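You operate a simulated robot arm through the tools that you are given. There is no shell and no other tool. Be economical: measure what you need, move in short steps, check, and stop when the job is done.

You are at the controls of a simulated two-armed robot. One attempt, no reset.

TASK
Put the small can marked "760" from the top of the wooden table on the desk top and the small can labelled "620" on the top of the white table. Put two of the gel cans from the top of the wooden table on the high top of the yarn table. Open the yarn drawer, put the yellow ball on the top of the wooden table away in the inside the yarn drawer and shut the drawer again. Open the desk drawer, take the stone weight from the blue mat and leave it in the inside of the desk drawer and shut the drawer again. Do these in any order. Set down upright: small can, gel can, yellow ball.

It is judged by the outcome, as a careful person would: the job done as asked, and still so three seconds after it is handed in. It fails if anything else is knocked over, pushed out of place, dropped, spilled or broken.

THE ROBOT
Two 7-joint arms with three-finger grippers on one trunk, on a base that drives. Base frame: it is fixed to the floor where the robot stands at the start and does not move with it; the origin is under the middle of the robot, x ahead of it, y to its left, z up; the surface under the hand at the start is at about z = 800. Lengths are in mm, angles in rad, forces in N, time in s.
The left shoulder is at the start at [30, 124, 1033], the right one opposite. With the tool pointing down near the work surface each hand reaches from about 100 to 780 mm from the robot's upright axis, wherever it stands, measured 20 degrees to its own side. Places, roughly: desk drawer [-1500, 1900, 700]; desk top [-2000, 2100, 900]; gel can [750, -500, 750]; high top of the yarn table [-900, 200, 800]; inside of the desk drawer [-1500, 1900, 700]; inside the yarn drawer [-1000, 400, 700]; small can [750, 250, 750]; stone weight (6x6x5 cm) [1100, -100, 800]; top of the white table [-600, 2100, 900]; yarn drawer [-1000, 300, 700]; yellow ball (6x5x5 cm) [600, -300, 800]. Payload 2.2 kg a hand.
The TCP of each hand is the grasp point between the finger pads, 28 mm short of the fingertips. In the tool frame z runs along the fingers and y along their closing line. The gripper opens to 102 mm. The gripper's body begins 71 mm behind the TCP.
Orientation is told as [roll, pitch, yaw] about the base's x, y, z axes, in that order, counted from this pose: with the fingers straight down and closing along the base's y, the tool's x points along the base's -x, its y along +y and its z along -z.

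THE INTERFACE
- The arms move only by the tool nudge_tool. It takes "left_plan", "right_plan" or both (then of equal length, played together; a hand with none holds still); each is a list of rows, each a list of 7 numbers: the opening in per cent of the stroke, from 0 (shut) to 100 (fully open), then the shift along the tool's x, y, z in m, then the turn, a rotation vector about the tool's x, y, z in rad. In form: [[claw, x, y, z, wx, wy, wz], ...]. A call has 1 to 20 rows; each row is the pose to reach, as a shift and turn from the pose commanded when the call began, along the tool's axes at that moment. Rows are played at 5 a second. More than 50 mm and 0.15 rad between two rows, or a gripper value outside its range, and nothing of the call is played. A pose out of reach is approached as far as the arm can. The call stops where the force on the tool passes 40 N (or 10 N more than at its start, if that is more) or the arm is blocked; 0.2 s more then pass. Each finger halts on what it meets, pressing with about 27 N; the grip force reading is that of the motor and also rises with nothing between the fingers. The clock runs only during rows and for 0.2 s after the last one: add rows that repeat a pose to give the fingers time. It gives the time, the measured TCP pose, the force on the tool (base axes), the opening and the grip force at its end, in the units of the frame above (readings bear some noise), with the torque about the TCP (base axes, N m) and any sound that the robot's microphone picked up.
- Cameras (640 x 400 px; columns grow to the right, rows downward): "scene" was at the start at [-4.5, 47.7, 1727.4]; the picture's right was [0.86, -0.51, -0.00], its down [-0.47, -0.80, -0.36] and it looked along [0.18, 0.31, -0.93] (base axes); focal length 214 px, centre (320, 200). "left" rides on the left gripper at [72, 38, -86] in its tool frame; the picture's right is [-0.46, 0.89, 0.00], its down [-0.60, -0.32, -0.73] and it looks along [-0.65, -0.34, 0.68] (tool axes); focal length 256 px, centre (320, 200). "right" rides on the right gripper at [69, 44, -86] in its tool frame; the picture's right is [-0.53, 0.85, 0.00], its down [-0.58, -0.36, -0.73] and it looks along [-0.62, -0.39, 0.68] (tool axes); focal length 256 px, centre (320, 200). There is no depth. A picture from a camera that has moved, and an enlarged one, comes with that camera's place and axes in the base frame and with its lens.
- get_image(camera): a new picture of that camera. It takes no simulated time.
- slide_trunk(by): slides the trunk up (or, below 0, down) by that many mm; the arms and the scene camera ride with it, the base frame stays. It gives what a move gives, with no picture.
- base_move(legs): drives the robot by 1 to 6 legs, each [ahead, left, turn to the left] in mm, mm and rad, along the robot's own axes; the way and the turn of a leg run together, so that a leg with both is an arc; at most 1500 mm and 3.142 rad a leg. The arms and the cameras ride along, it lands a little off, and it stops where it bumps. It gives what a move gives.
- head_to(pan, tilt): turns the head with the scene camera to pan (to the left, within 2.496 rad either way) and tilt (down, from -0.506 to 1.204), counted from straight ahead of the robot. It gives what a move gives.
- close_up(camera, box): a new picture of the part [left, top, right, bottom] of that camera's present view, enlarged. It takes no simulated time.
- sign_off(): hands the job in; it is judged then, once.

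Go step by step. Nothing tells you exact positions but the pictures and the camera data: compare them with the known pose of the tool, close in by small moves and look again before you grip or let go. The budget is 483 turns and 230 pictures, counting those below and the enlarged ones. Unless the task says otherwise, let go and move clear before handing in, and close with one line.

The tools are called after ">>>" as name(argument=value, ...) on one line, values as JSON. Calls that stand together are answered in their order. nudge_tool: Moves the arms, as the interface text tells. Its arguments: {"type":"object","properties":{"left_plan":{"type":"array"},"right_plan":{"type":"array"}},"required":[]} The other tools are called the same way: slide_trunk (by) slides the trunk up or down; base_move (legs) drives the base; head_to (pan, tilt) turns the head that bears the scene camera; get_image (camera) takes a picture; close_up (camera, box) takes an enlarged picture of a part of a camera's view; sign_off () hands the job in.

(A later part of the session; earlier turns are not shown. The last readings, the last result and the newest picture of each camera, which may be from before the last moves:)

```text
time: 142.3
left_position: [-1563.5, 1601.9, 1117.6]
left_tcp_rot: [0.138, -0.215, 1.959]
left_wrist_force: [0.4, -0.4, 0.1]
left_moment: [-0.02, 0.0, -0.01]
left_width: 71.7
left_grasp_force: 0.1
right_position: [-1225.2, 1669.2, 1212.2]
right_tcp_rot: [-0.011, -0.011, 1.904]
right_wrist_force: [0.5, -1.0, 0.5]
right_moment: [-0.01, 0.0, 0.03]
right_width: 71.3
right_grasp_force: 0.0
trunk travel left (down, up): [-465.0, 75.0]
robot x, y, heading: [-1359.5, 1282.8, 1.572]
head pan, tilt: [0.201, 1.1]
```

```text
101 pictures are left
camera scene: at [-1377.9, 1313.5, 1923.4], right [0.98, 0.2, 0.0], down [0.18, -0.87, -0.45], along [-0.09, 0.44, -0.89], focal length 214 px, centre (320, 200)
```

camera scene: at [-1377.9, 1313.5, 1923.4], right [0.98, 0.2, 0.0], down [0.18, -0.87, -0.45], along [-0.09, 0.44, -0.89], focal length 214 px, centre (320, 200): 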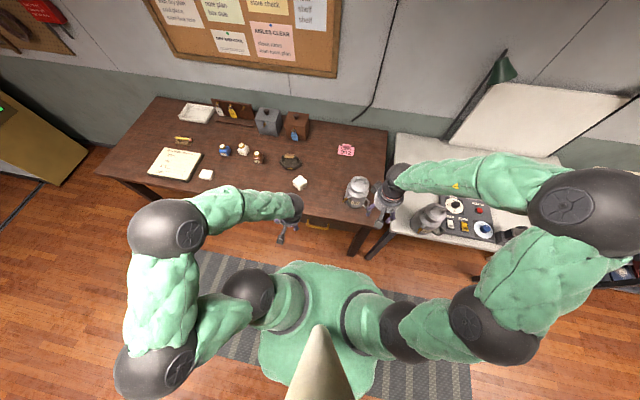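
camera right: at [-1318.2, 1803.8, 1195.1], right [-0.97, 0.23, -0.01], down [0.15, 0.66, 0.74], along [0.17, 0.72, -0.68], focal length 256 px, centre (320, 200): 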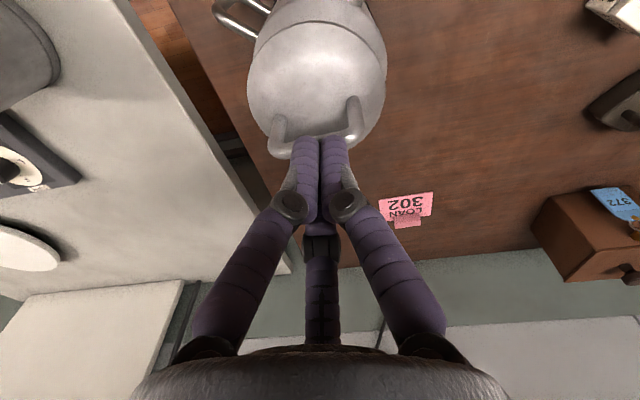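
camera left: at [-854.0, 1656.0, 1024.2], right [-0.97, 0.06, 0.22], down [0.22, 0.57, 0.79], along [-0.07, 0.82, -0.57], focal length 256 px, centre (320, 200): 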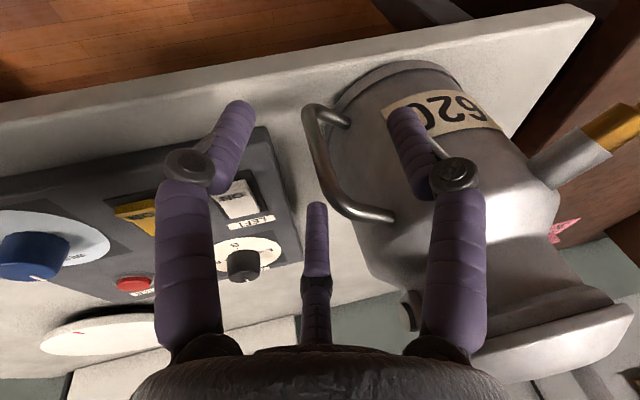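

>>> close_up(camera="scene", box=[285, 200, 345, 240])

>>> get_image(camera="left")

```text
10.00 times, centred on (315, 220) of scene
camera zoom: at [-1377.9, 1313.5, 1923.4], right [0.98, 0.2, 0.0], down [0.18, -0.87, -0.45], along [-0.09, 0.44, -0.89], focal length 2145 px, centre (370, 0)
```

zoom: 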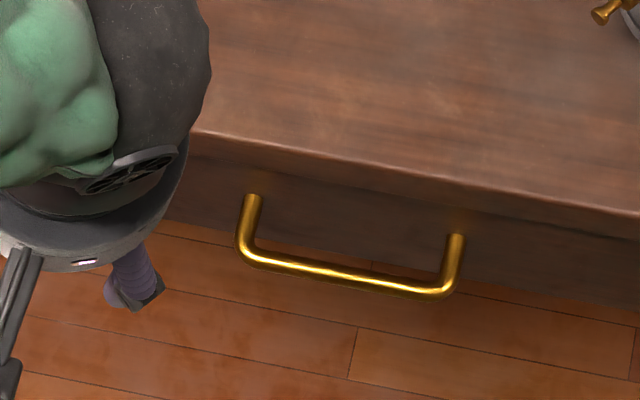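

```text
99 pictures are left
camera left: at [-1554.1, 1507.3, 1189.7], right [-0.97, 0.06, 0.22], down [0.21, 0.57, 0.79], along [-0.07, 0.82, -0.57], focal length 256 px, centre (320, 200)
```

left: 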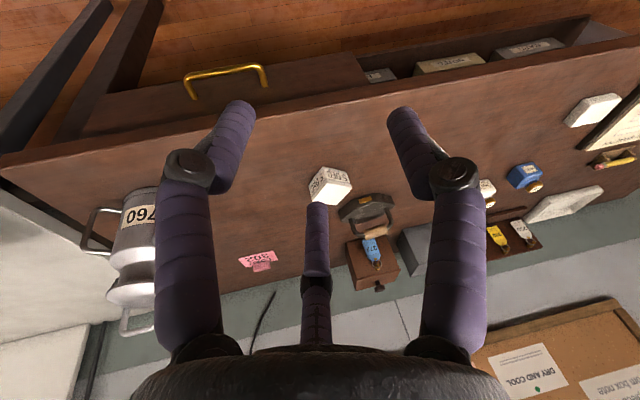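

>>> nudge_tool(left_plan=[[70, 0, 0, 0, 0.0679, 0.1087, 0], [70, 0, 0, 0, 0.1357, 0.2174, 0]])

>>> nudge_tool(left_plan=[[70, 0.0, -0.02, 0, 0, 0, 0.13], [70, 0.0, -0.04, 0, 0, 0, 0.26], [70, 0.0, -0.05, 0, 0, 0, 0.4]])

>>> nudge_tool(left_plan=[[70, 0, 0, 0, 0, -0.14, 0], [70, 0, 0, 0, 0, -0.28, 0], [70, 0, 0, 0, 0, -0.42, 0], [70, 0, 0, 0, 0, -0.56, 0], [70, 0, 0, 0, 0, -0.7, 0], [70, 0, 0, 0, 0, -0.84, 0], [70, 0, 0, 0, 0, -0.98, 0], [70, 0, 0, 0, 0, -1.12, 0], [70, 0, 0, 0, 0, -1.26, 0], [70, 0, 0, 0, 0, -1.4, 0], [70, 0, 0, 0, 0, -1.5, 0]])

>>> nudge_tool(left_plan=[[70, 0, 0, 0, 0, 0, -0.13], [70, 0, 0, 0, 0, 0, -0.26], [70, 0, 0, 0, 0, 0, -0.39], [70, 0, 0, 0, 0, 0, -0.52], [70, 0, 0, 0, 0, 0, -0.52]])

```text
time: 142.9
left_position: [-1561.9, 1601.6, 1116.8]
left_tcp_rot: [-0.001, 0.004, 1.976]
left_wrist_force: [0.3, -0.3, -0.5]
left_moment: [0.02, 0.01, 0.01]
left_width: 71.5
left_grasp_force: 0.0
right_position: [-1225.3, 1668.2, 1211.1]
right_tcp_rot: [-0.01, -0.013, 1.904]
right_wrist_force: [-0.5, 0.0, 1.0]
right_moment: [-0.03, -0.02, 0.0]
right_width: 71.6
right_grasp_force: 0.1
trunk travel left (down, up): [-465.0, 75.0]
robot x, y, heading: [-1360.0, 1285.3, 1.569]
head pan, tilt: [0.201, 1.1]
```

```text
time: 143.7
left_position: [-1516.2, 1621.1, 1117.4]
left_tcp_rot: [0.0, -0.001, 1.573]
left_wrist_force: [0.0, 0.2, 0.3]
left_moment: [-0.03, -0.03, -0.02]
left_width: 71.4
left_grasp_force: 0.1
right_position: [-1224.8, 1668.9, 1213.3]
right_tcp_rot: [-0.01, -0.013, 1.904]
right_wrist_force: [0.2, 0.1, 0.3]
right_moment: [0.0, 0.01, 0.02]
right_width: 71.3
right_grasp_force: 0.1
trunk travel left (down, up): [-465.0, 75.0]
robot x, y, heading: [-1360.7, 1282.9, 1.572]
head pan, tilt: [0.201, 1.1]
```

```text
time: 146.2
left_position: [-1463.8, 1641.1, 1185.4]
left_tcp_rot: [-0.575, -1.532, 2.189]
left_wrist_force: [-0.5, -0.5, 0.2]
left_moment: [-0.02, 0.03, -0.04]
left_width: 71.2
left_grasp_force: 0.1
left hand out of reach, approached as far as the arm can: row 7, 8, 9, 10, 11
right_position: [-1225.4, 1667.5, 1212.9]
right_tcp_rot: [-0.012, -0.013, 1.904]
right_wrist_force: [-0.9, 0.1, -0.6]
right_moment: [0.02, 0.02, 0.03]
right_width: 71.6
right_grasp_force: 0.0
trunk travel left (down, up): [-465.0, 75.0]
robot x, y, heading: [-1364.7, 1281.5, 1.571]
head pan, tilt: [0.201, 1.1]
stopped in row 11 (left hand): the arm was blocked; the commanded pose is now the measured one
```

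```text
time: 147.4
left_position: [-1460.9, 1646.9, 1189.3]
left_tcp_rot: [-1.288, -1.438, 2.903]
left_wrist_force: [0.3, 0.4, -0.4]
left_moment: [0.0, -0.04, 0.0]
left_width: 71.5
left_grasp_force: 0.1
left hand out of reach, approached as far as the arm can: row 1, 2, 3, 4, 5
right_position: [-1225.2, 1668.9, 1211.8]
right_tcp_rot: [-0.011, -0.011, 1.905]
right_wrist_force: [-0.3, 0.6, 0.1]
right_moment: [-0.05, 0.02, 0.01]
right_width: 71.5
right_grasp_force: 0.1
trunk travel left (down, up): [-465.0, 75.0]
robot x, y, heading: [-1362.4, 1283.2, 1.573]
head pan, tilt: [0.201, 1.1]
```

>>> slide_trunk(by=-330)

>>> nudge_tool(left_plan=[[70, 0.02, 0, -0.02, 0, 0, 0.13], [70, 0.04, 0, -0.04, 0, 0, 0.26], [70, 0.06, 0, -0.05, 0, 0, 0.39], [70, 0.07, 0, -0.05, 0, 0, 0.52], [70, 0.08, 0, -0.05, 0, 0, 0.65], [70, 0.08, 0, -0.05, 0, 0, 0.65]])

>>> get_image(camera="left")

>>> get_image(camera="scene")

```text
time: 150.6
left_position: [-1460.6, 1646.4, 859.4]
left_tcp_rot: [-1.296, -1.437, 2.91]
left_wrist_force: [0.8, -0.4, 0.1]
left_moment: [0.03, 0.03, 0.02]
left_width: 71.6
left_grasp_force: 0.1
right_position: [-1224.5, 1668.6, 883.1]
right_tcp_rot: [-0.01, -0.014, 1.903]
right_wrist_force: [0.1, -0.4, -0.4]
right_moment: [0.02, 0.0, -0.04]
right_width: 71.4
right_grasp_force: 0.1
trunk travel left (down, up): [-135.0, 405.0]
robot x, y, heading: [-1359.8, 1282.2, 1.572]
head pan, tilt: [0.201, 1.1]
```

```text
time: 151.3
left_position: [-1450.4, 1649.5, 873.1]
left_tcp_rot: [1.807, -1.452, -0.148]
left_wrist_force: [0.4, 1.0, 0.0]
left_moment: [0.02, 0.03, -0.02]
left_width: 71.4
left_grasp_force: 0.1
left hand out of reach, approached as far as the arm can: row 2, 3
right_position: [-1225.8, 1668.5, 882.9]
right_tcp_rot: [-0.012, -0.013, 1.905]
right_wrist_force: [0.0, -0.6, 0.2]
right_moment: [0.01, -0.01, 0.0]
right_width: 71.4
right_grasp_force: 0.0
trunk travel left (down, up): [-135.0, 405.0]
robot x, y, heading: [-1361.1, 1284.3, 1.575]
head pan, tilt: [0.201, 1.1]
stopped in row 3 (left hand): the arm was blocked; the commanded pose is now the measured one
```

```text
98 pictures are left
camera left: at [-1491.4, 1560.1, 803.3], right [-0.82, -0.09, 0.56], down [0.45, -0.71, 0.54], along [0.35, 0.7, 0.62], focal length 256 px, centre (320, 200)
```

left: 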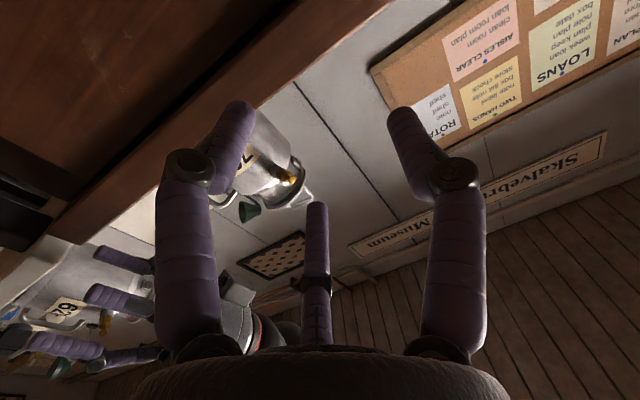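

```text
97 pictures are left
camera scene: at [-1377.2, 1312.8, 1593.4], right [0.98, 0.2, 0.0], down [0.18, -0.87, -0.45], along [-0.09, 0.44, -0.89], focal length 214 px, centre (320, 200)
```

scene: 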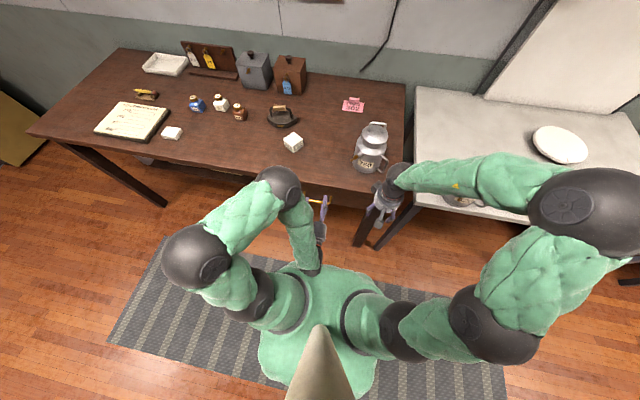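

>>> base_move(legs=[[-230, 0, 0]])

>>> nudge_tool(left_plan=[[70, 0, 0, 0.03, 0, 0, 0], [70, 0, 0, 0.06, 0, 0, 0], [70, 0, 0, 0.09, 0, 0, 0], [70, 0, 0, 0.12, 0, 0, 0]])

```text
time: 153.1
left_position: [-1450.6, 1417.4, 872.8]
left_tcp_rot: [1.804, -1.449, -0.146]
left_wrist_force: [-0.3, -0.3, -0.2]
left_moment: [-0.01, 0.0, 0.0]
left_width: 71.5
left_grasp_force: 0.1
right_position: [-1224.1, 1438.7, 882.3]
right_tcp_rot: [-0.009, -0.014, 1.905]
right_wrist_force: [-0.3, 0.0, 0.2]
right_moment: [0.0, -0.02, 0.02]
right_width: 71.4
right_grasp_force: 0.1
trunk travel left (down, up): [-135.0, 405.0]
robot x, y, heading: [-1361.1, 1050.7, 1.574]
head pan, tilt: [0.201, 1.1]
```

```text
time: 154.1
left_position: [-1454.6, 1535.4, 877.6]
left_tcp_rot: [1.754, -1.451, -0.089]
left_wrist_force: [0.9, 0.9, 0.1]
left_moment: [0.01, -0.01, 0.03]
left_width: 71.1
left_grasp_force: 0.0
left hand out of reach, approached as far as the arm can: row 4
right_position: [-1223.7, 1440.3, 881.5]
right_tcp_rot: [-0.009, -0.011, 1.906]
right_wrist_force: [-0.1, 0.5, -1.0]
right_moment: [-0.06, 0.02, 0.01]
right_width: 71.5
right_grasp_force: 0.2
trunk travel left (down, up): [-135.0, 405.0]
robot x, y, heading: [-1359.2, 1055.0, 1.576]
head pan, tilt: [0.201, 1.1]
```

>>> nudge_tool(left_plan=[[70, 0, 0, 0, 0, 0, 0.13], [70, 0, 0, 0, 0, 0, 0.26], [70, 0, 0, 0, 0, 0, 0.4], [70, 0, 0, 0, 0, 0, 0.4]])

>>> get_image(camera="left")

```text
time: 155.1
left_position: [-1454.9, 1533.8, 878.1]
left_tcp_rot: [1.621, -1.05, 0.045]
left_wrist_force: [0.9, 0.1, -0.2]
left_moment: [-0.01, 0.01, -0.03]
left_width: 71.6
left_grasp_force: 0.1
right_position: [-1225.0, 1439.1, 884.0]
right_tcp_rot: [-0.011, -0.013, 1.907]
right_wrist_force: [1.1, 0.7, 0.3]
right_moment: [0.0, 0.02, -0.01]
right_width: 71.2
right_grasp_force: 0.1
trunk travel left (down, up): [-135.0, 405.0]
robot x, y, heading: [-1363.4, 1055.1, 1.576]
head pan, tilt: [0.201, 1.1]
```

```text
96 pictures are left
camera left: at [-1517.1, 1441.9, 832.0], right [-0.53, -0.07, 0.84], down [0.64, -0.69, 0.35], along [0.55, 0.72, 0.41], focal length 256 px, centre (320, 200)
```

left: 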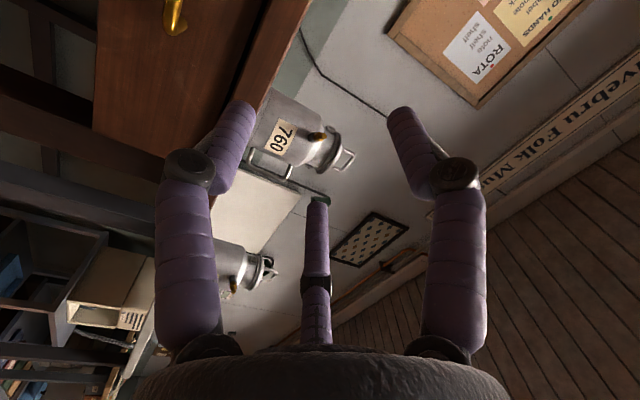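

>>> nudge_tool(left_plan=[[70, 0.03, -0.015, 0.0, 0, 0, 0], [70, 0.06, -0.03, 0.02, 0, 0, 0], [70, 0.095, -0.046, 0.05, 0, 0, 0], [70, 0.1267, -0.0616, 0.08, 0, 0, 0], [70, 0.1267, -0.0616, 0.1038, 0, 0, 0], [70, 0.1267, -0.0616, 0.1038, 0, 0, 0]])

>>> get_image(camera="left")

>>> head_to(pan=0.2, tilt=0.85)

>>> close_up(camera="scene", box=[260, 160, 360, 240])

```text
time: 156.4
left_position: [-1413.3, 1582.3, 773.3]
left_tcp_rot: [1.615, -1.052, 0.064]
left_wrist_force: [-0.8, -0.1, -0.1]
left_moment: [-0.01, -0.02, 0.0]
left_width: 71.4
left_grasp_force: 0.0
left hand out of reach, approached as far as the arm can: row 1, 2, 3, 4, 5, 6
right_position: [-1225.3, 1438.1, 882.7]
right_tcp_rot: [-0.011, -0.012, 1.907]
right_wrist_force: [0.6, -0.6, 0.0]
right_moment: [0.0, 0.0, -0.02]
right_width: 71.6
right_grasp_force: 0.2
trunk travel left (down, up): [-135.0, 405.0]
robot x, y, heading: [-1361.2, 1048.9, 1.575]
head pan, tilt: [0.201, 1.1]
```

```text
95 pictures are left
camera left: at [-1473.7, 1490.1, 725.7], right [-0.53, -0.07, 0.84], down [0.65, -0.68, 0.35], along [0.54, 0.73, 0.41], focal length 256 px, centre (320, 200)
```

left: 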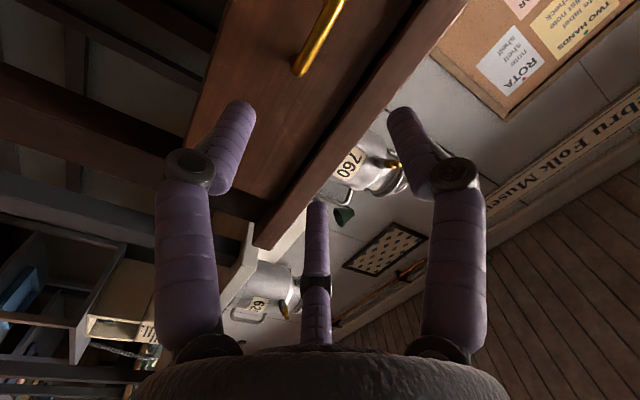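

```text
time: 157.2
left_position: [-1411.9, 1583.0, 773.3]
left_tcp_rot: [1.615, -1.052, 0.063]
left_wrist_force: [0.0, 0.1, 0.8]
left_moment: [-0.02, 0.01, 0.02]
left_width: 71.6
left_grasp_force: 0.0
right_position: [-1224.4, 1439.2, 882.8]
right_tcp_rot: [-0.01, -0.012, 1.906]
right_wrist_force: [0.2, 0.3, 0.0]
right_moment: [0.03, 0.0, 0.0]
right_width: 71.5
right_grasp_force: 0.0
trunk travel left (down, up): [-135.0, 405.0]
robot x, y, heading: [-1360.8, 1051.7, 1.572]
head pan, tilt: [0.201, 0.85]
```

```text
5.00 times, centred on (310, 200) of scene
camera zoom: at [-1379.7, 1098.1, 1611.0], right [0.98, 0.2, 0.0], down [0.15, -0.74, -0.66], along [-0.13, 0.65, -0.75], focal length 1072 px, centre (370, 200)
```

zoom: 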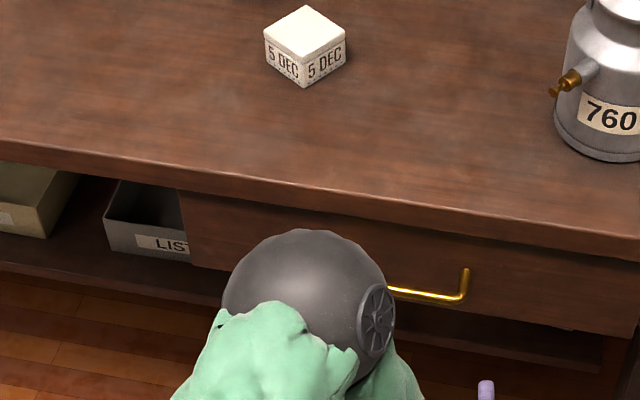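

>>> nudge_tool(left_plan=[[70, 0, 0, -0.04, 0, 0, 0], [70, 0, 0, -0.08, 0, 0, -0.13], [70, -0.02, 0.01, -0.1, 0, 0, -0.26], [70, -0.05, 0.025, -0.1, 0, 0, -0.4], [70, -0.08, 0.04, -0.1, 0, 0, -0.4], [70, -0.08, 0.04, -0.1, 0, 0, -0.4]])

>>> nudge_tool(left_plan=[[70, 0, 0.01, 0, 0, 0.14, 0], [70, 0, 0.02, 0, 0, 0.28, 0], [70, 0, 0.03, 0, 0, 0.42, 0], [70, 0, 0.04, 0, 0, 0.56, 0], [70, 0, 0.05, 0, 0, 0.7, 0], [70, 0, 0.06, 0, 0, 0.84, 0], [70, 0, 0.07, 0, 0, 0.98, 0], [70, 0, 0.08, 0, 0, 1.12, 0], [70, 0, 0.09, 0, 0, 1.26, 0], [70, 0, 0.1, 0, 0, 1.4, 0], [70, 0, 0.1, 0, 0, 1.5, 0]])

```text
time: 158.6
left_position: [-1398.0, 1481.8, 858.6]
left_tcp_rot: [1.795, -1.451, -0.133]
left_wrist_force: [0.2, 0.6, -0.1]
left_moment: [-0.01, 0.0, -0.02]
left_width: 71.3
left_grasp_force: 0.0
right_position: [-1223.5, 1439.2, 882.2]
right_tcp_rot: [-0.009, -0.011, 1.905]
right_wrist_force: [0.0, 0.7, -0.2]
right_moment: [-0.03, -0.01, 0.02]
right_width: 71.3
right_grasp_force: 0.1
trunk travel left (down, up): [-135.0, 405.0]
robot x, y, heading: [-1359.1, 1051.6, 1.574]
head pan, tilt: [0.201, 0.85]
```

```text
time: 161.0
left_position: [-1497.6, 1472.0, 872.3]
left_tcp_rot: [0.117, -0.096, 1.648]
left_wrist_force: [0.4, -0.2, 0.2]
left_moment: [-0.02, 0.0, -0.01]
left_width: 71.4
left_grasp_force: 0.0
right_position: [-1223.4, 1438.9, 882.7]
right_tcp_rot: [-0.011, -0.012, 1.905]
right_wrist_force: [-0.2, -0.7, 0.7]
right_moment: [0.01, 0.0, 0.0]
right_width: 71.6
right_grasp_force: 0.0
trunk travel left (down, up): [-135.0, 405.0]
robot x, y, heading: [-1359.0, 1048.0, 1.573]
head pan, tilt: [0.201, 0.85]
```

>>> nudge_tool(left_plan=[[70, 0, 0, 0, 0, 0, -0.14], [70, 0, 0, 0, 0, 0, -0.28], [70, 0, 0, 0, 0, 0, -0.42], [70, 0, 0, 0, 0, 0, -0.46], [70, 0, 0, 0, 0, 0, -0.46]])

```text
time: 162.2
left_position: [-1497.4, 1472.4, 870.9]
left_tcp_rot: [0.061, -0.14, 2.112]
left_wrist_force: [-0.4, -0.3, -0.6]
left_moment: [0.03, 0.02, 0.02]
left_width: 71.4
left_grasp_force: 0.0
right_position: [-1223.5, 1438.5, 881.9]
right_tcp_rot: [-0.01, -0.012, 1.906]
right_wrist_force: [0.1, -0.1, -0.2]
right_moment: [-0.01, -0.04, 0.02]
right_width: 71.4
right_grasp_force: 0.1
trunk travel left (down, up): [-135.0, 405.0]
robot x, y, heading: [-1362.6, 1052.0, 1.57]
head pan, tilt: [0.201, 0.85]
```

>>> nudge_tool(left_plan=[[70, -0.021, -0.018, 0.0, 0.058, -0.067, 0], [70, -0.042, -0.036, 0.01, 0.116, -0.134, 0], [70, -0.063, -0.055, 0.02, 0.174, -0.2, 0], [70, -0.084, -0.073, 0.035, 0.23, -0.268, 0], [70, -0.105, -0.091, 0.05, 0.29, -0.336, 0], [70, -0.126, -0.109, 0.065, 0.35, -0.4, 0], [70, -0.147, -0.1275, 0.0838, 0.407, -0.47, 0], [70, -0.147, -0.1275, 0.0838, 0.407, -0.47, 0]])

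>>> get_image(camera="left")

>>> get_image(camera="scene")

```text
time: 164.0
left_position: [-1474.6, 1671.7, 800.6]
left_tcp_rot: [-0.382, -0.602, 2.187]
left_wrist_force: [-0.2, -1.0, -0.8]
left_moment: [-0.01, 0.03, -0.05]
left_width: 71.4
left_grasp_force: 0.1
right_position: [-1223.8, 1437.9, 882.8]
right_tcp_rot: [-0.01, -0.013, 1.905]
right_wrist_force: [0.4, 0.4, -0.3]
right_moment: [-0.04, -0.04, -0.01]
right_width: 71.1
right_grasp_force: 0.0
trunk travel left (down, up): [-135.0, 405.0]
robot x, y, heading: [-1362.9, 1046.0, 1.576]
head pan, tilt: [0.201, 0.85]
```

```text
93 pictures are left
camera left: at [-1474.7, 1552.1, 813.9], right [-1.0, -0.01, -0.01], down [-0.01, 0.05, 1.0], along [-0.01, 1.0, -0.05], focal length 256 px, centre (320, 200)
```

left: 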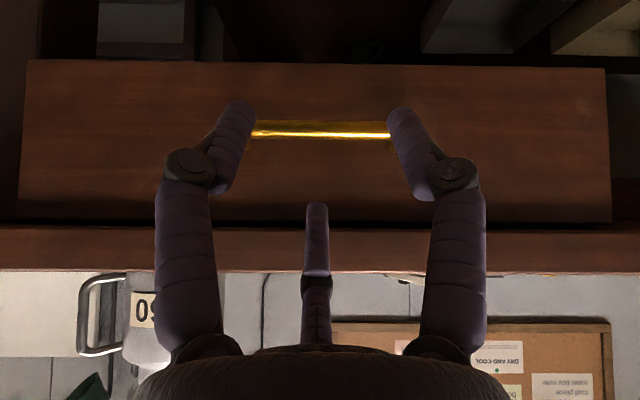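

```text
92 pictures are left
camera scene: at [-1379.8, 1097.9, 1611.1], right [0.98, 0.2, 0.0], down [0.15, -0.74, -0.66], along [-0.13, 0.65, -0.75], focal length 214 px, centre (320, 200)
```

scene: 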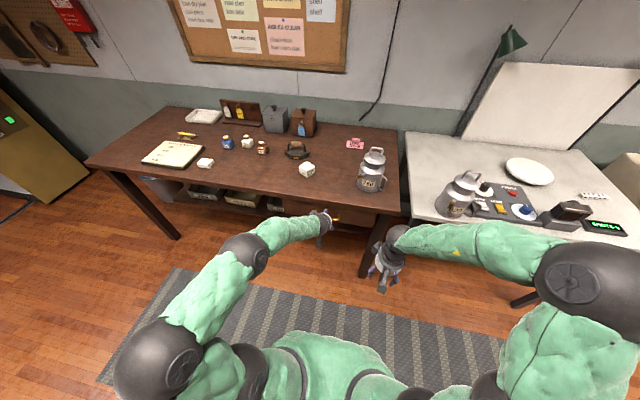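

>>> nudge_tool(left_plan=[[70, -0.003, -0.002, 0.02, 0, 0, 0], [70, -0.0066, -0.0036, 0.04, 0, 0, 0], [70, -0.0066, -0.0036, 0.058, 0, 0, 0], [70, -0.0066, -0.0036, 0.058, 0, 0, 0]])

>>> get_image(camera="left")

```text
time: 165.0
left_position: [-1476.0, 1714.3, 760.9]
left_tcp_rot: [-0.381, -0.6, 2.188]
left_wrist_force: [-0.6, -2.4, 0.6]
left_moment: [0.04, -0.02, 0.01]
left_width: 74.4
left_grasp_force: 0.0
right_position: [-1223.5, 1438.4, 883.5]
right_tcp_rot: [-0.008, -0.012, 1.906]
right_wrist_force: [-0.2, 0.1, -0.2]
right_moment: [-0.01, 0.01, 0.0]
right_width: 71.5
right_grasp_force: 0.2
trunk travel left (down, up): [-135.0, 405.0]
robot x, y, heading: [-1358.5, 1047.9, 1.579]
head pan, tilt: [0.201, 0.85]
```

```text
91 pictures are left
camera left: at [-1474.6, 1594.7, 774.0], right [-1.0, -0.01, -0.01], down [-0.01, 0.05, 1.0], along [-0.01, 1.0, -0.05], focal length 256 px, centre (320, 200)
```

left: 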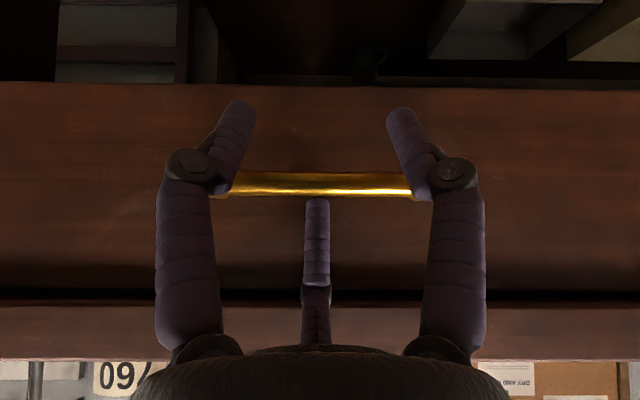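

>>> nudge_tool(left_plan=[[50, 0, 0, 0, 0, 0, 0], [30, 0, 0, 0, 0, 0, 0], [10, 0, 0, 0, 0, 0, 0], [0, 0, 0, 0, 0, 0, 0], [0, 0, 0, 0, 0, 0, 0], [0, 0, 0, 0, 0, 0, 0]])

>>> get_image(camera="left")

```text
time: 166.4
left_position: [-1476.7, 1713.6, 760.1]
left_tcp_rot: [-0.378, -0.599, 2.19]
left_wrist_force: [-11.1, -10.7, -8.6]
left_moment: [-0.04, -0.27, 0.94]
left_width: 19.2
left_grasp_force: 44.3
right_position: [-1225.8, 1439.1, 882.5]
right_tcp_rot: [-0.01, -0.012, 1.904]
right_wrist_force: [0.9, -0.4, 0.7]
right_moment: [0.0, 0.0, -0.03]
right_width: 71.5
right_grasp_force: 0.1
trunk travel left (down, up): [-135.0, 405.0]
robot x, y, heading: [-1360.9, 1052.7, 1.581]
head pan, tilt: [0.201, 0.85]
```

```text
90 pictures are left
camera left: at [-1475.7, 1594.2, 773.4], right [-1.0, -0.01, -0.01], down [-0.01, 0.06, 1.0], along [-0.01, 1.0, -0.06], focal length 256 px, centre (320, 200)
```

left: 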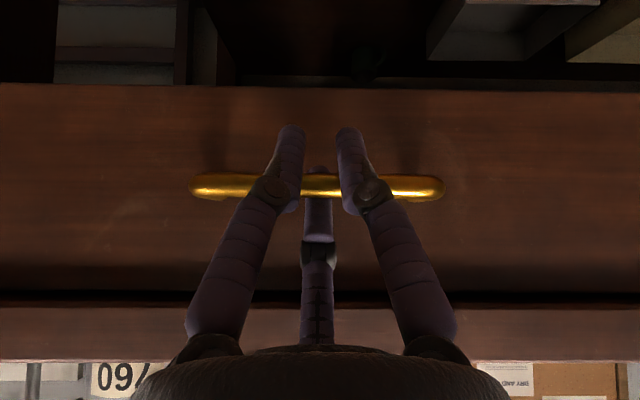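

>>> nudge_tool(left_plan=[[0, 0.0135, 0.0073, -0.0129, 0, 0, 0], [0, 0.027, 0.0146, -0.0257, 0, 0, 0], [0, 0.0405, 0.022, -0.0386, 0, 0, 0], [0, 0.054, 0.0292, -0.0515, 0, 0, 0]])

>>> get_image(camera="left")

```text
time: 167.4
left_position: [-1475.4, 1633.9, 760.0]
left_tcp_rot: [-0.381, -0.597, 2.193]
left_wrist_force: [-21.9, -1.5, -19.6]
left_moment: [-0.11, -0.61, 0.83]
left_width: 19.1
left_grasp_force: 44.5
right_position: [-1226.1, 1439.3, 881.8]
right_tcp_rot: [-0.012, -0.009, 1.906]
right_wrist_force: [-0.3, 0.0, 0.3]
right_moment: [0.0, -0.02, 0.0]
right_width: 71.3
right_grasp_force: 0.1
trunk travel left (down, up): [-135.0, 405.0]
robot x, y, heading: [-1365.2, 1053.1, 1.573]
head pan, tilt: [0.201, 0.85]
```

```text
89 pictures are left
camera left: at [-1475.6, 1514.4, 773.4], right [-1.0, -0.01, -0.01], down [-0.01, 0.06, 1.0], along [-0.01, 1.0, -0.06], focal length 256 px, centre (320, 200)
```

left: 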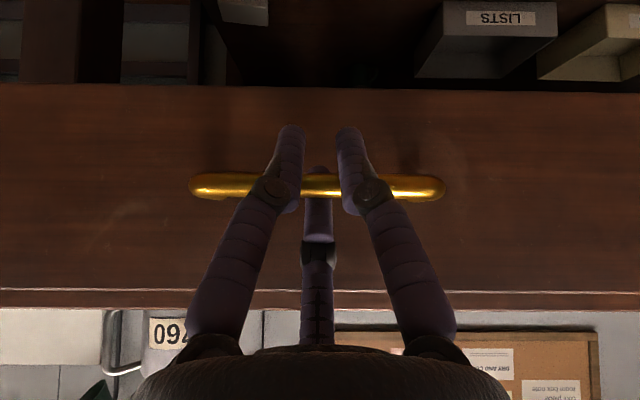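

>>> nudge_tool(left_plan=[[0, 0.0135, 0.0073, -0.0129, 0, 0, 0], [0, 0.027, 0.0146, -0.0257, 0, 0, 0], [0, 0.0405, 0.022, -0.0386, 0, 0, 0], [0, 0.054, 0.0292, -0.0515, 0, 0, 0], [0, 0.0675, 0.0365, -0.0644, 0, 0, 0], [0, 0.081, 0.0438, -0.0772, 0, 0, 0], [0, 0.0945, 0.0511, -0.09, 0, 0, 0], [0, 0.108, 0.0584, -0.103, 0, 0, 0]])

>>> get_image(camera="scene")

```text
time: 169.2
left_position: [-1475.9, 1471.6, 760.4]
left_tcp_rot: [-0.381, -0.597, 2.191]
left_wrist_force: [-28.3, -0.9, -26.4]
left_moment: [-0.14, -0.74, 0.85]
left_width: 19.6
left_grasp_force: 44.1
right_position: [-1225.7, 1439.4, 882.3]
right_tcp_rot: [-0.012, -0.009, 1.905]
right_wrist_force: [-1.5, 0.3, 0.0]
right_moment: [-0.05, 0.01, -0.01]
right_width: 71.6
right_grasp_force: 0.0
trunk travel left (down, up): [-135.0, 405.0]
robot x, y, heading: [-1361.6, 1049.1, 1.576]
head pan, tilt: [0.201, 0.85]
```

```text
88 pictures are left
camera scene: at [-1383.3, 1099.2, 1610.9], right [0.98, 0.2, 0.0], down [0.15, -0.74, -0.66], along [-0.13, 0.65, -0.75], focal length 214 px, centre (320, 200)
```

scene: 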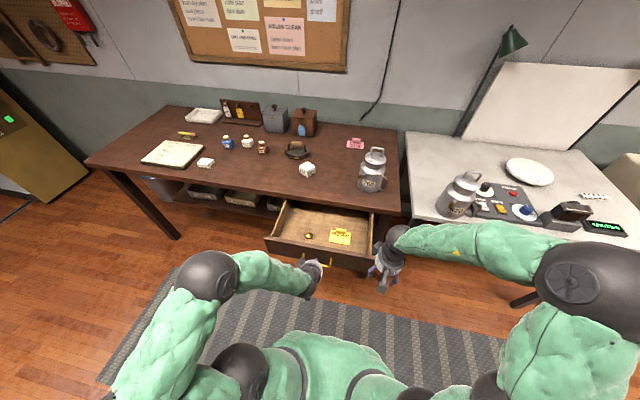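

>>> nudge_tool(left_plan=[[20, 0, 0, 0, 0, 0, 0], [50, 0, 0, 0, 0, 0, 0], [75, 0, 0, 0, 0, 0, 0], [75, 0, 0, -0.03, 0, 0, 0], [75, 0, 0, -0.07, 0, 0, 0], [75, 0, 0, -0.11, 0, 0, 0], [75, -0.02, 0, -0.14, 0, 0, 0], [75, -0.05, 0, -0.16, 0, 0, 0]])

>>> get_image(camera="scene")

```text
time: 171.0
left_position: [-1497.7, 1403.2, 911.3]
left_tcp_rot: [-0.382, -0.6, 2.19]
left_wrist_force: [0.2, -0.5, 1.1]
left_moment: [0.01, -0.02, 0.02]
left_width: 76.5
left_grasp_force: 0.1
right_position: [-1225.3, 1438.4, 883.7]
right_tcp_rot: [-0.01, -0.012, 1.906]
right_wrist_force: [0.5, 0.2, 0.3]
right_moment: [0.04, 0.04, -0.01]
right_width: 71.6
right_grasp_force: 0.1
trunk travel left (down, up): [-135.0, 405.0]
robot x, y, heading: [-1359.2, 1051.8, 1.575]
head pan, tilt: [0.201, 0.85]
```

```text
87 pictures are left
camera scene: at [-1380.0, 1097.9, 1611.1], right [0.98, 0.2, 0.0], down [0.15, -0.74, -0.66], along [-0.13, 0.65, -0.75], focal length 214 px, centre (320, 200)
```

scene: 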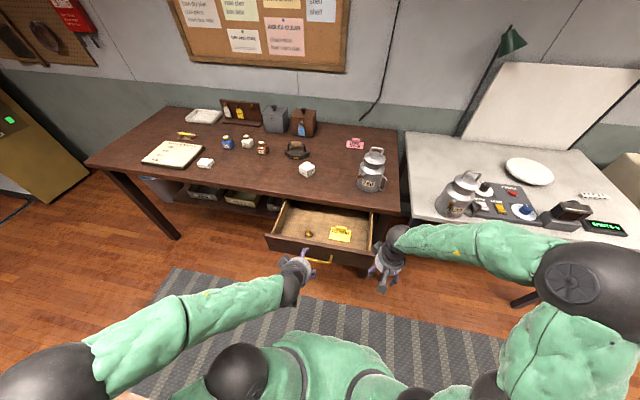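

>>> slide_trunk(by=330)

>>> base_move(legs=[[0, 0, 3.141], [0, 250, 0]])

>>> head_to(pan=0.0, tilt=0.8)

>>> get_image(camera="scene")

```text
time: 174.3
left_position: [-1496.7, 1401.9, 1240.3]
left_tcp_rot: [-0.38, -0.6, 2.19]
left_wrist_force: [-0.3, -0.1, -0.5]
left_moment: [-0.02, -0.02, 0.04]
left_width: 76.4
left_grasp_force: 0.1
right_position: [-1223.5, 1438.6, 1213.1]
right_tcp_rot: [-0.011, -0.01, 1.906]
right_wrist_force: [0.5, 0.9, -0.4]
right_moment: [0.04, -0.02, 0.01]
right_width: 71.5
right_grasp_force: 0.0
trunk travel left (down, up): [-465.0, 75.0]
robot x, y, heading: [-1362.1, 1051.3, 1.574]
head pan, tilt: [0.201, 0.85]
```

```text
time: 183.4
left_position: [-976.8, 700.0, 1241.4]
left_tcp_rot: [-0.383, -0.602, -0.958]
left_wrist_force: [-0.4, -0.4, 0.8]
left_moment: [0.02, 0.01, -0.05]
left_width: 76.7
left_grasp_force: 0.1
right_position: [-1248.8, 665.3, 1212.2]
right_tcp_rot: [-0.012, -0.012, -1.242]
right_wrist_force: [1.1, -0.2, -0.1]
right_moment: [-0.01, 0.01, 0.01]
right_width: 71.4
right_grasp_force: 0.0
trunk travel left (down, up): [-465.0, 75.0]
robot x, y, heading: [-1113.0, 1052.5, -1.573]
head pan, tilt: [0.201, 0.85]
```

```text
time: 184.2
left_position: [-976.3, 699.6, 1242.9]
left_tcp_rot: [-0.383, -0.601, -0.958]
left_wrist_force: [-0.7, 0.0, 0.6]
left_moment: [-0.01, -0.02, 0.03]
left_width: 76.4
left_grasp_force: 0.0
right_position: [-1249.1, 664.9, 1213.2]
right_tcp_rot: [-0.01, -0.014, -1.242]
right_wrist_force: [-1.2, -0.2, 0.3]
right_moment: [-0.01, -0.02, 0.0]
right_width: 71.4
right_grasp_force: 0.1
trunk travel left (down, up): [-465.0, 75.0]
robot x, y, heading: [-1110.9, 1052.7, -1.577]
head pan, tilt: [0.0, 0.799]
```

```text
86 pictures are left
camera scene: at [-1113.1, 1000.4, 1945.1], right [-1.0, 0.0, 0.0], down [0.0, 0.72, -0.7], along [0.0, -0.7, -0.72], focal length 214 px, centre (320, 200)
```

scene: 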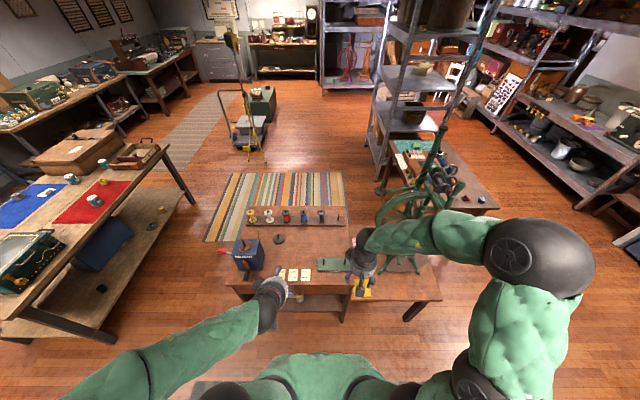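

>>> close_up(camera="scene", box=[210, 190, 450, 330])

```text
2.67 times, centred on (330, 260) of scene
camera zoom: at [-1113.1, 1000.4, 1945.1], right [-1.0, 0.0, 0.0], down [0.0, 0.72, -0.7], along [0.0, -0.7, -0.72], focal length 572 px, centre (293, 40)
```

zoom: 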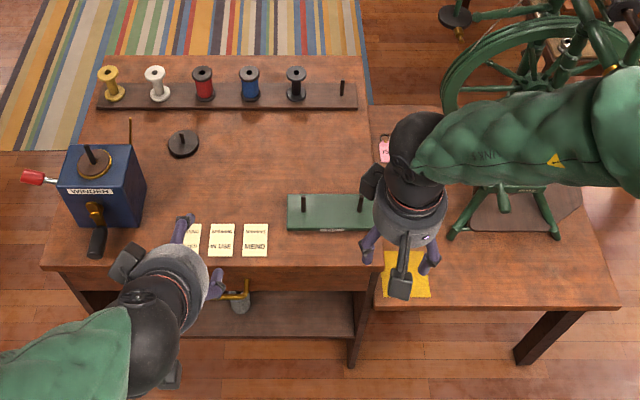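

>>> base_move(legs=[[0, 211, 0.006], [-198, 0, 0]])

>>> get_image(camera="scene")

>>> close_up(camera="scene", box=[290, 150, 430, 250])

```text
time: 187.0
left_position: [-762.8, 901.7, 1241.3]
left_tcp_rot: [-0.382, -0.6, -0.95]
left_wrist_force: [-0.3, -0.3, 0.9]
left_moment: [-0.03, -0.05, -0.01]
left_width: 76.3
left_grasp_force: 0.1
right_position: [-1036.3, 863.2, 1212.1]
right_tcp_rot: [-0.011, -0.013, -1.234]
right_wrist_force: [0.3, 1.2, -0.4]
right_moment: [-0.02, 0.01, 0.0]
right_width: 71.4
right_grasp_force: 0.0
trunk travel left (down, up): [-465.0, 75.0]
robot x, y, heading: [-898.4, 1247.3, -1.561]
head pan, tilt: [0.0, 0.799]
```

```text
84 pictures are left
camera scene: at [-902.9, 1200.3, 1945.1], right [-1.0, -0.01, 0.0], down [-0.01, 0.72, -0.7], along [0.01, -0.7, -0.72], focal length 214 px, centre (320, 200)
```

scene: 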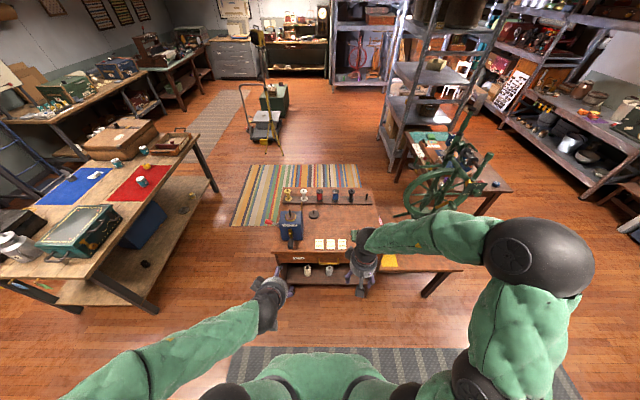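

```text
4.00 times, centred on (360, 200) of scene
camera zoom: at [-902.9, 1200.3, 1945.1], right [-1.0, -0.01, 0.0], down [-0.01, 0.72, -0.7], along [0.01, -0.7, -0.72], focal length 858 px, centre (160, 200)
```

zoom: 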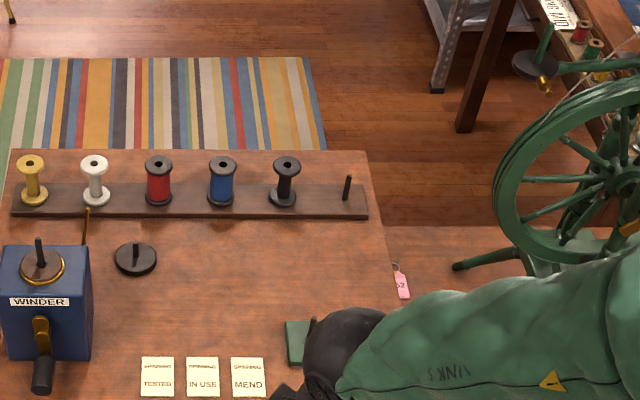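

>>> close_up(camera="scene", box=[260, 225, 400, 305])

```text
4.57 times, centred on (330, 265) of scene
camera zoom: at [-902.9, 1200.3, 1945.1], right [-1.0, -0.01, 0.0], down [-0.01, 0.72, -0.7], along [0.01, -0.7, -0.72], focal length 980 px, centre (274, -97)
```

zoom: 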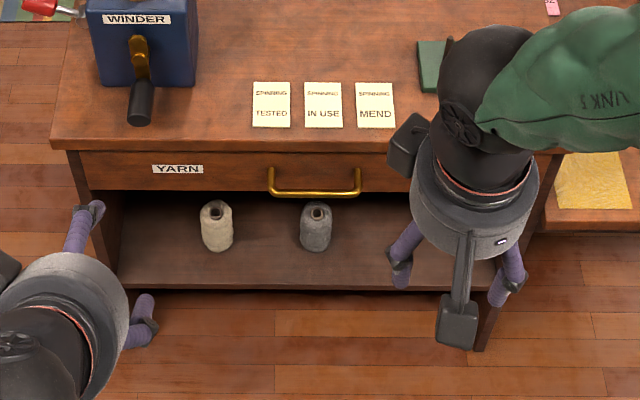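

>>> slide_trunk(by=-376)

>>> nudge_tool(right_plan=[[75, 0, 0, 0, 0, 0, -0.13], [75, 0, 0, 0, 0, 0, -0.263], [75, 0, 0, 0, 0, 0, -0.263]])

>>> nudge_tool(right_plan=[[75, 0, 0, 0, 0.066, -0.096, 0], [75, 0, 0, 0, 0.131, -0.192, 0], [75, 0, 0, 0, 0.197, -0.288, 0], [75, 0, 0, 0, 0.263, -0.384, 0], [75, 0, 0, 0, 0.328, -0.48, 0], [75, 0, 0, 0, 0.394, -0.576, 0], [75, 0, 0, 0, 0.394, -0.576, 0]])

>>> get_image(camera="right")

```text
time: 190.6
left_position: [-764.0, 900.0, 864.8]
left_tcp_rot: [-0.381, -0.6, -0.951]
left_wrist_force: [0.1, 0.0, -0.1]
left_moment: [-0.01, 0.01, 0.04]
left_width: 76.2
left_grasp_force: 0.1
right_position: [-1035.9, 862.6, 836.3]
right_tcp_rot: [-0.011, -0.012, -1.233]
right_wrist_force: [0.0, 0.1, -1.0]
right_moment: [0.01, -0.01, 0.0]
right_width: 71.4
right_grasp_force: 0.1
trunk travel left (down, up): [-89.0, 451.0]
robot x, y, heading: [-902.5, 1250.9, -1.566]
head pan, tilt: [0.0, 0.799]
```

```text
time: 191.4
left_position: [-762.7, 900.4, 865.3]
left_tcp_rot: [-0.381, -0.6, -0.949]
left_wrist_force: [0.5, -0.3, -0.1]
left_moment: [0.02, 0.02, -0.02]
left_width: 76.5
left_grasp_force: 0.0
right_position: [-1036.4, 862.8, 837.1]
right_tcp_rot: [-0.014, -0.01, -0.969]
right_wrist_force: [0.4, -0.2, -0.1]
right_moment: [0.01, 0.02, 0.02]
right_width: 76.7
right_grasp_force: 0.1
trunk travel left (down, up): [-89.0, 451.0]
robot x, y, heading: [-901.0, 1250.4, -1.567]
head pan, tilt: [0.0, 0.799]
```

```text
time: 193.0
left_position: [-763.7, 899.8, 865.0]
left_tcp_rot: [-0.382, -0.602, -0.95]
left_wrist_force: [-0.1, -0.3, 0.0]
left_moment: [0.02, 0.01, -0.03]
left_width: 76.5
left_grasp_force: 0.0
right_position: [-1036.0, 863.6, 837.2]
right_tcp_rot: [-0.461, -0.568, -0.832]
right_wrist_force: [0.1, 0.0, -0.9]
right_moment: [-0.03, 0.0, -0.01]
right_width: 76.6
right_grasp_force: 0.1
trunk travel left (down, up): [-89.0, 451.0]
robot x, y, heading: [-899.4, 1251.7, -1.566]
head pan, tilt: [0.0, 0.799]
```

```text
81 pictures are left
camera right: at [-1039.1, 981.7, 847.9], right [1.0, 0.03, -0.03], down [0.03, -0.04, 1.0], along [0.03, -1.0, -0.04], focal length 256 px, centre (320, 200)
```

right: 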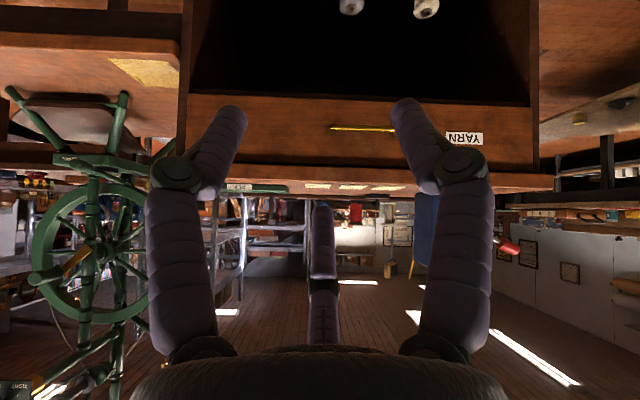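

>>> nudge_tool(right_plan=[[75, -0.025, -0.002, 0.031, 0, 0, 0], [75, -0.05, -0.004, 0.062, 0, 0, 0], [75, -0.075, -0.006, 0.093, 0, 0, 0], [75, -0.1, -0.009, 0.124, 0, 0, 0], [75, -0.125, -0.011, 0.155, 0, 0, 0], [75, -0.15, -0.013, 0.186, 0, 0, 0], [75, -0.1725, -0.015, 0.2174, 0, 0, 0], [75, -0.1725, -0.015, 0.2174, 0, 0, 0]])

>>> get_image(camera="right")

```text
time: 194.8
left_position: [-762.9, 900.6, 864.7]
left_tcp_rot: [-0.382, -0.601, -0.95]
left_wrist_force: [-0.2, 0.5, 0.7]
left_moment: [-0.01, 0.02, 0.0]
left_width: 76.3
left_grasp_force: 0.0
right_position: [-949.9, 605.0, 770.8]
right_tcp_rot: [-0.459, -0.569, -0.831]
right_wrist_force: [0.2, 0.8, 0.9]
right_moment: [0.0, 0.0, 0.03]
right_width: 76.6
right_grasp_force: 0.0
trunk travel left (down, up): [-89.0, 451.0]
robot x, y, heading: [-902.0, 1251.4, -1.573]
head pan, tilt: [0.0, 0.799]
```

```text
80 pictures are left
camera right: at [-953.5, 724.5, 782.1], right [1.0, 0.03, -0.03], down [0.03, -0.04, 1.0], along [0.03, -1.0, -0.04], focal length 256 px, centre (320, 200)
```

right: 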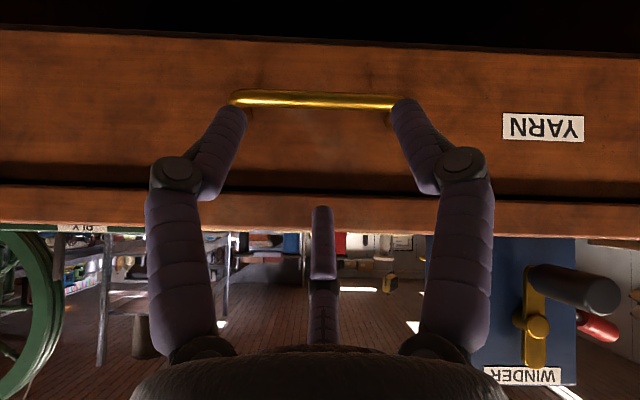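

>>> nudge_tool(right_plan=[[75, 0.002, 0.001, 0.025, 0, 0, 0], [75, 0.0048, 0.0033, 0.05, 0, 0, 0], [75, 0.0048, 0.0033, 0.068, 0, 0, 0], [75, 0.0048, 0.0033, 0.068, 0, 0, 0]])

>>> get_image(camera="right")

```text
time: 195.8
left_position: [-763.5, 900.6, 866.3]
left_tcp_rot: [-0.382, -0.6, -0.95]
left_wrist_force: [0.2, -0.2, 0.8]
left_moment: [0.01, -0.01, 0.01]
left_width: 76.6
left_grasp_force: 0.0
right_position: [-951.6, 567.4, 715.3]
right_tcp_rot: [-0.46, -0.566, -0.832]
right_wrist_force: [-0.2, -0.7, 0.6]
right_moment: [-0.03, 0.0, 0.0]
right_width: 77.9
right_grasp_force: 0.2
trunk travel left (down, up): [-89.0, 451.0]
robot x, y, heading: [-902.1, 1251.0, -1.565]
head pan, tilt: [0.0, 0.799]
```

```text
79 pictures are left
camera right: at [-954.4, 685.6, 726.0], right [1.0, 0.03, -0.03], down [0.03, -0.04, 1.0], along [0.03, -1.0, -0.04], focal length 256 px, centre (320, 200)
```

right: 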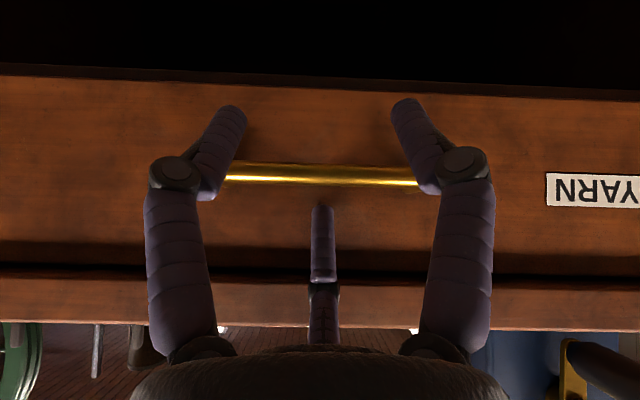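

>>> nudge_tool(right_plan=[[70, 0.001, 0, 0.006, 0, 0, 0], [50, 0.001, 0, 0.006, 0, 0, 0], [30, 0.001, 0, 0.006, 0, 0, 0], [10, 0.001, 0, 0.006, 0, 0, 0], [0, 0.001, 0, 0.006, 0, 0, 0], [0, 0.001, 0, 0.006, 0, 0, 0], [0, 0.001, 0, 0.006, 0, 0, 0]])

>>> nudge_tool(right_plan=[[0, 0.0125, 0.0086, -0.013, 0, 0, 0], [0, 0.025, 0.0172, -0.026, 0, 0, 0], [0, 0.0376, 0.0258, -0.039, 0, 0, 0], [0, 0.05, 0.0344, -0.052, 0, 0, 0], [0, 0.0627, 0.043, -0.0651, 0, 0, 0], [0, 0.0752, 0.0516, -0.0781, 0, 0, 0]])

>>> get_image(camera="scene")

```text
time: 197.4
left_position: [-763.0, 900.4, 865.3]
left_tcp_rot: [-0.382, -0.599, -0.949]
left_wrist_force: [0.4, 0.0, -0.3]
left_moment: [-0.04, 0.03, -0.02]
left_width: 76.4
left_grasp_force: 0.1
right_position: [-952.4, 563.1, 710.9]
right_tcp_rot: [-0.462, -0.57, -0.831]
right_wrist_force: [2.1, -5.3, 12.0]
right_moment: [-0.17, -0.29, -0.25]
right_width: 20.7
right_grasp_force: 26.9
trunk travel left (down, up): [-89.0, 451.0]
robot x, y, heading: [-897.0, 1250.3, -1.564]
head pan, tilt: [0.0, 0.799]
```

```text
time: 198.8
left_position: [-762.5, 900.8, 866.2]
left_tcp_rot: [-0.383, -0.603, -0.948]
left_wrist_force: [0.2, 0.4, -0.2]
left_moment: [0.02, -0.01, 0.02]
left_width: 76.7
left_grasp_force: 0.1
right_position: [-952.6, 683.7, 711.7]
right_tcp_rot: [-0.463, -0.57, -0.829]
right_wrist_force: [2.1, 1.6, 31.4]
right_moment: [-0.32, 0.01, -0.65]
right_width: 20.7
right_grasp_force: 27.4
trunk travel left (down, up): [-89.0, 451.0]
robot x, y, heading: [-901.5, 1250.1, -1.562]
head pan, tilt: [0.0, 0.799]
```

```text
78 pictures are left
camera scene: at [-902.8, 1202.5, 1569.4], right [-1.0, -0.01, 0.0], down [-0.01, 0.72, -0.7], along [0.01, -0.7, -0.72], focal length 214 px, centre (320, 200)
```

scene: 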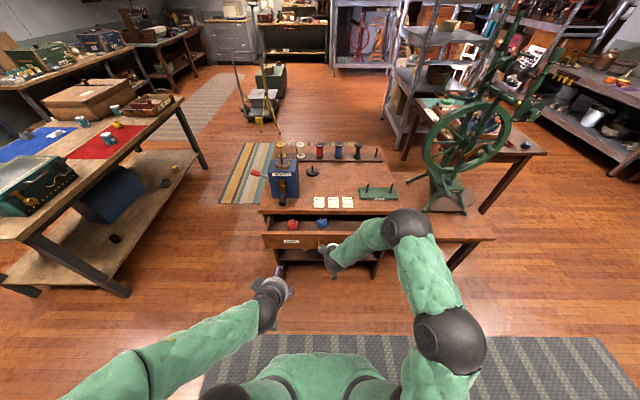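

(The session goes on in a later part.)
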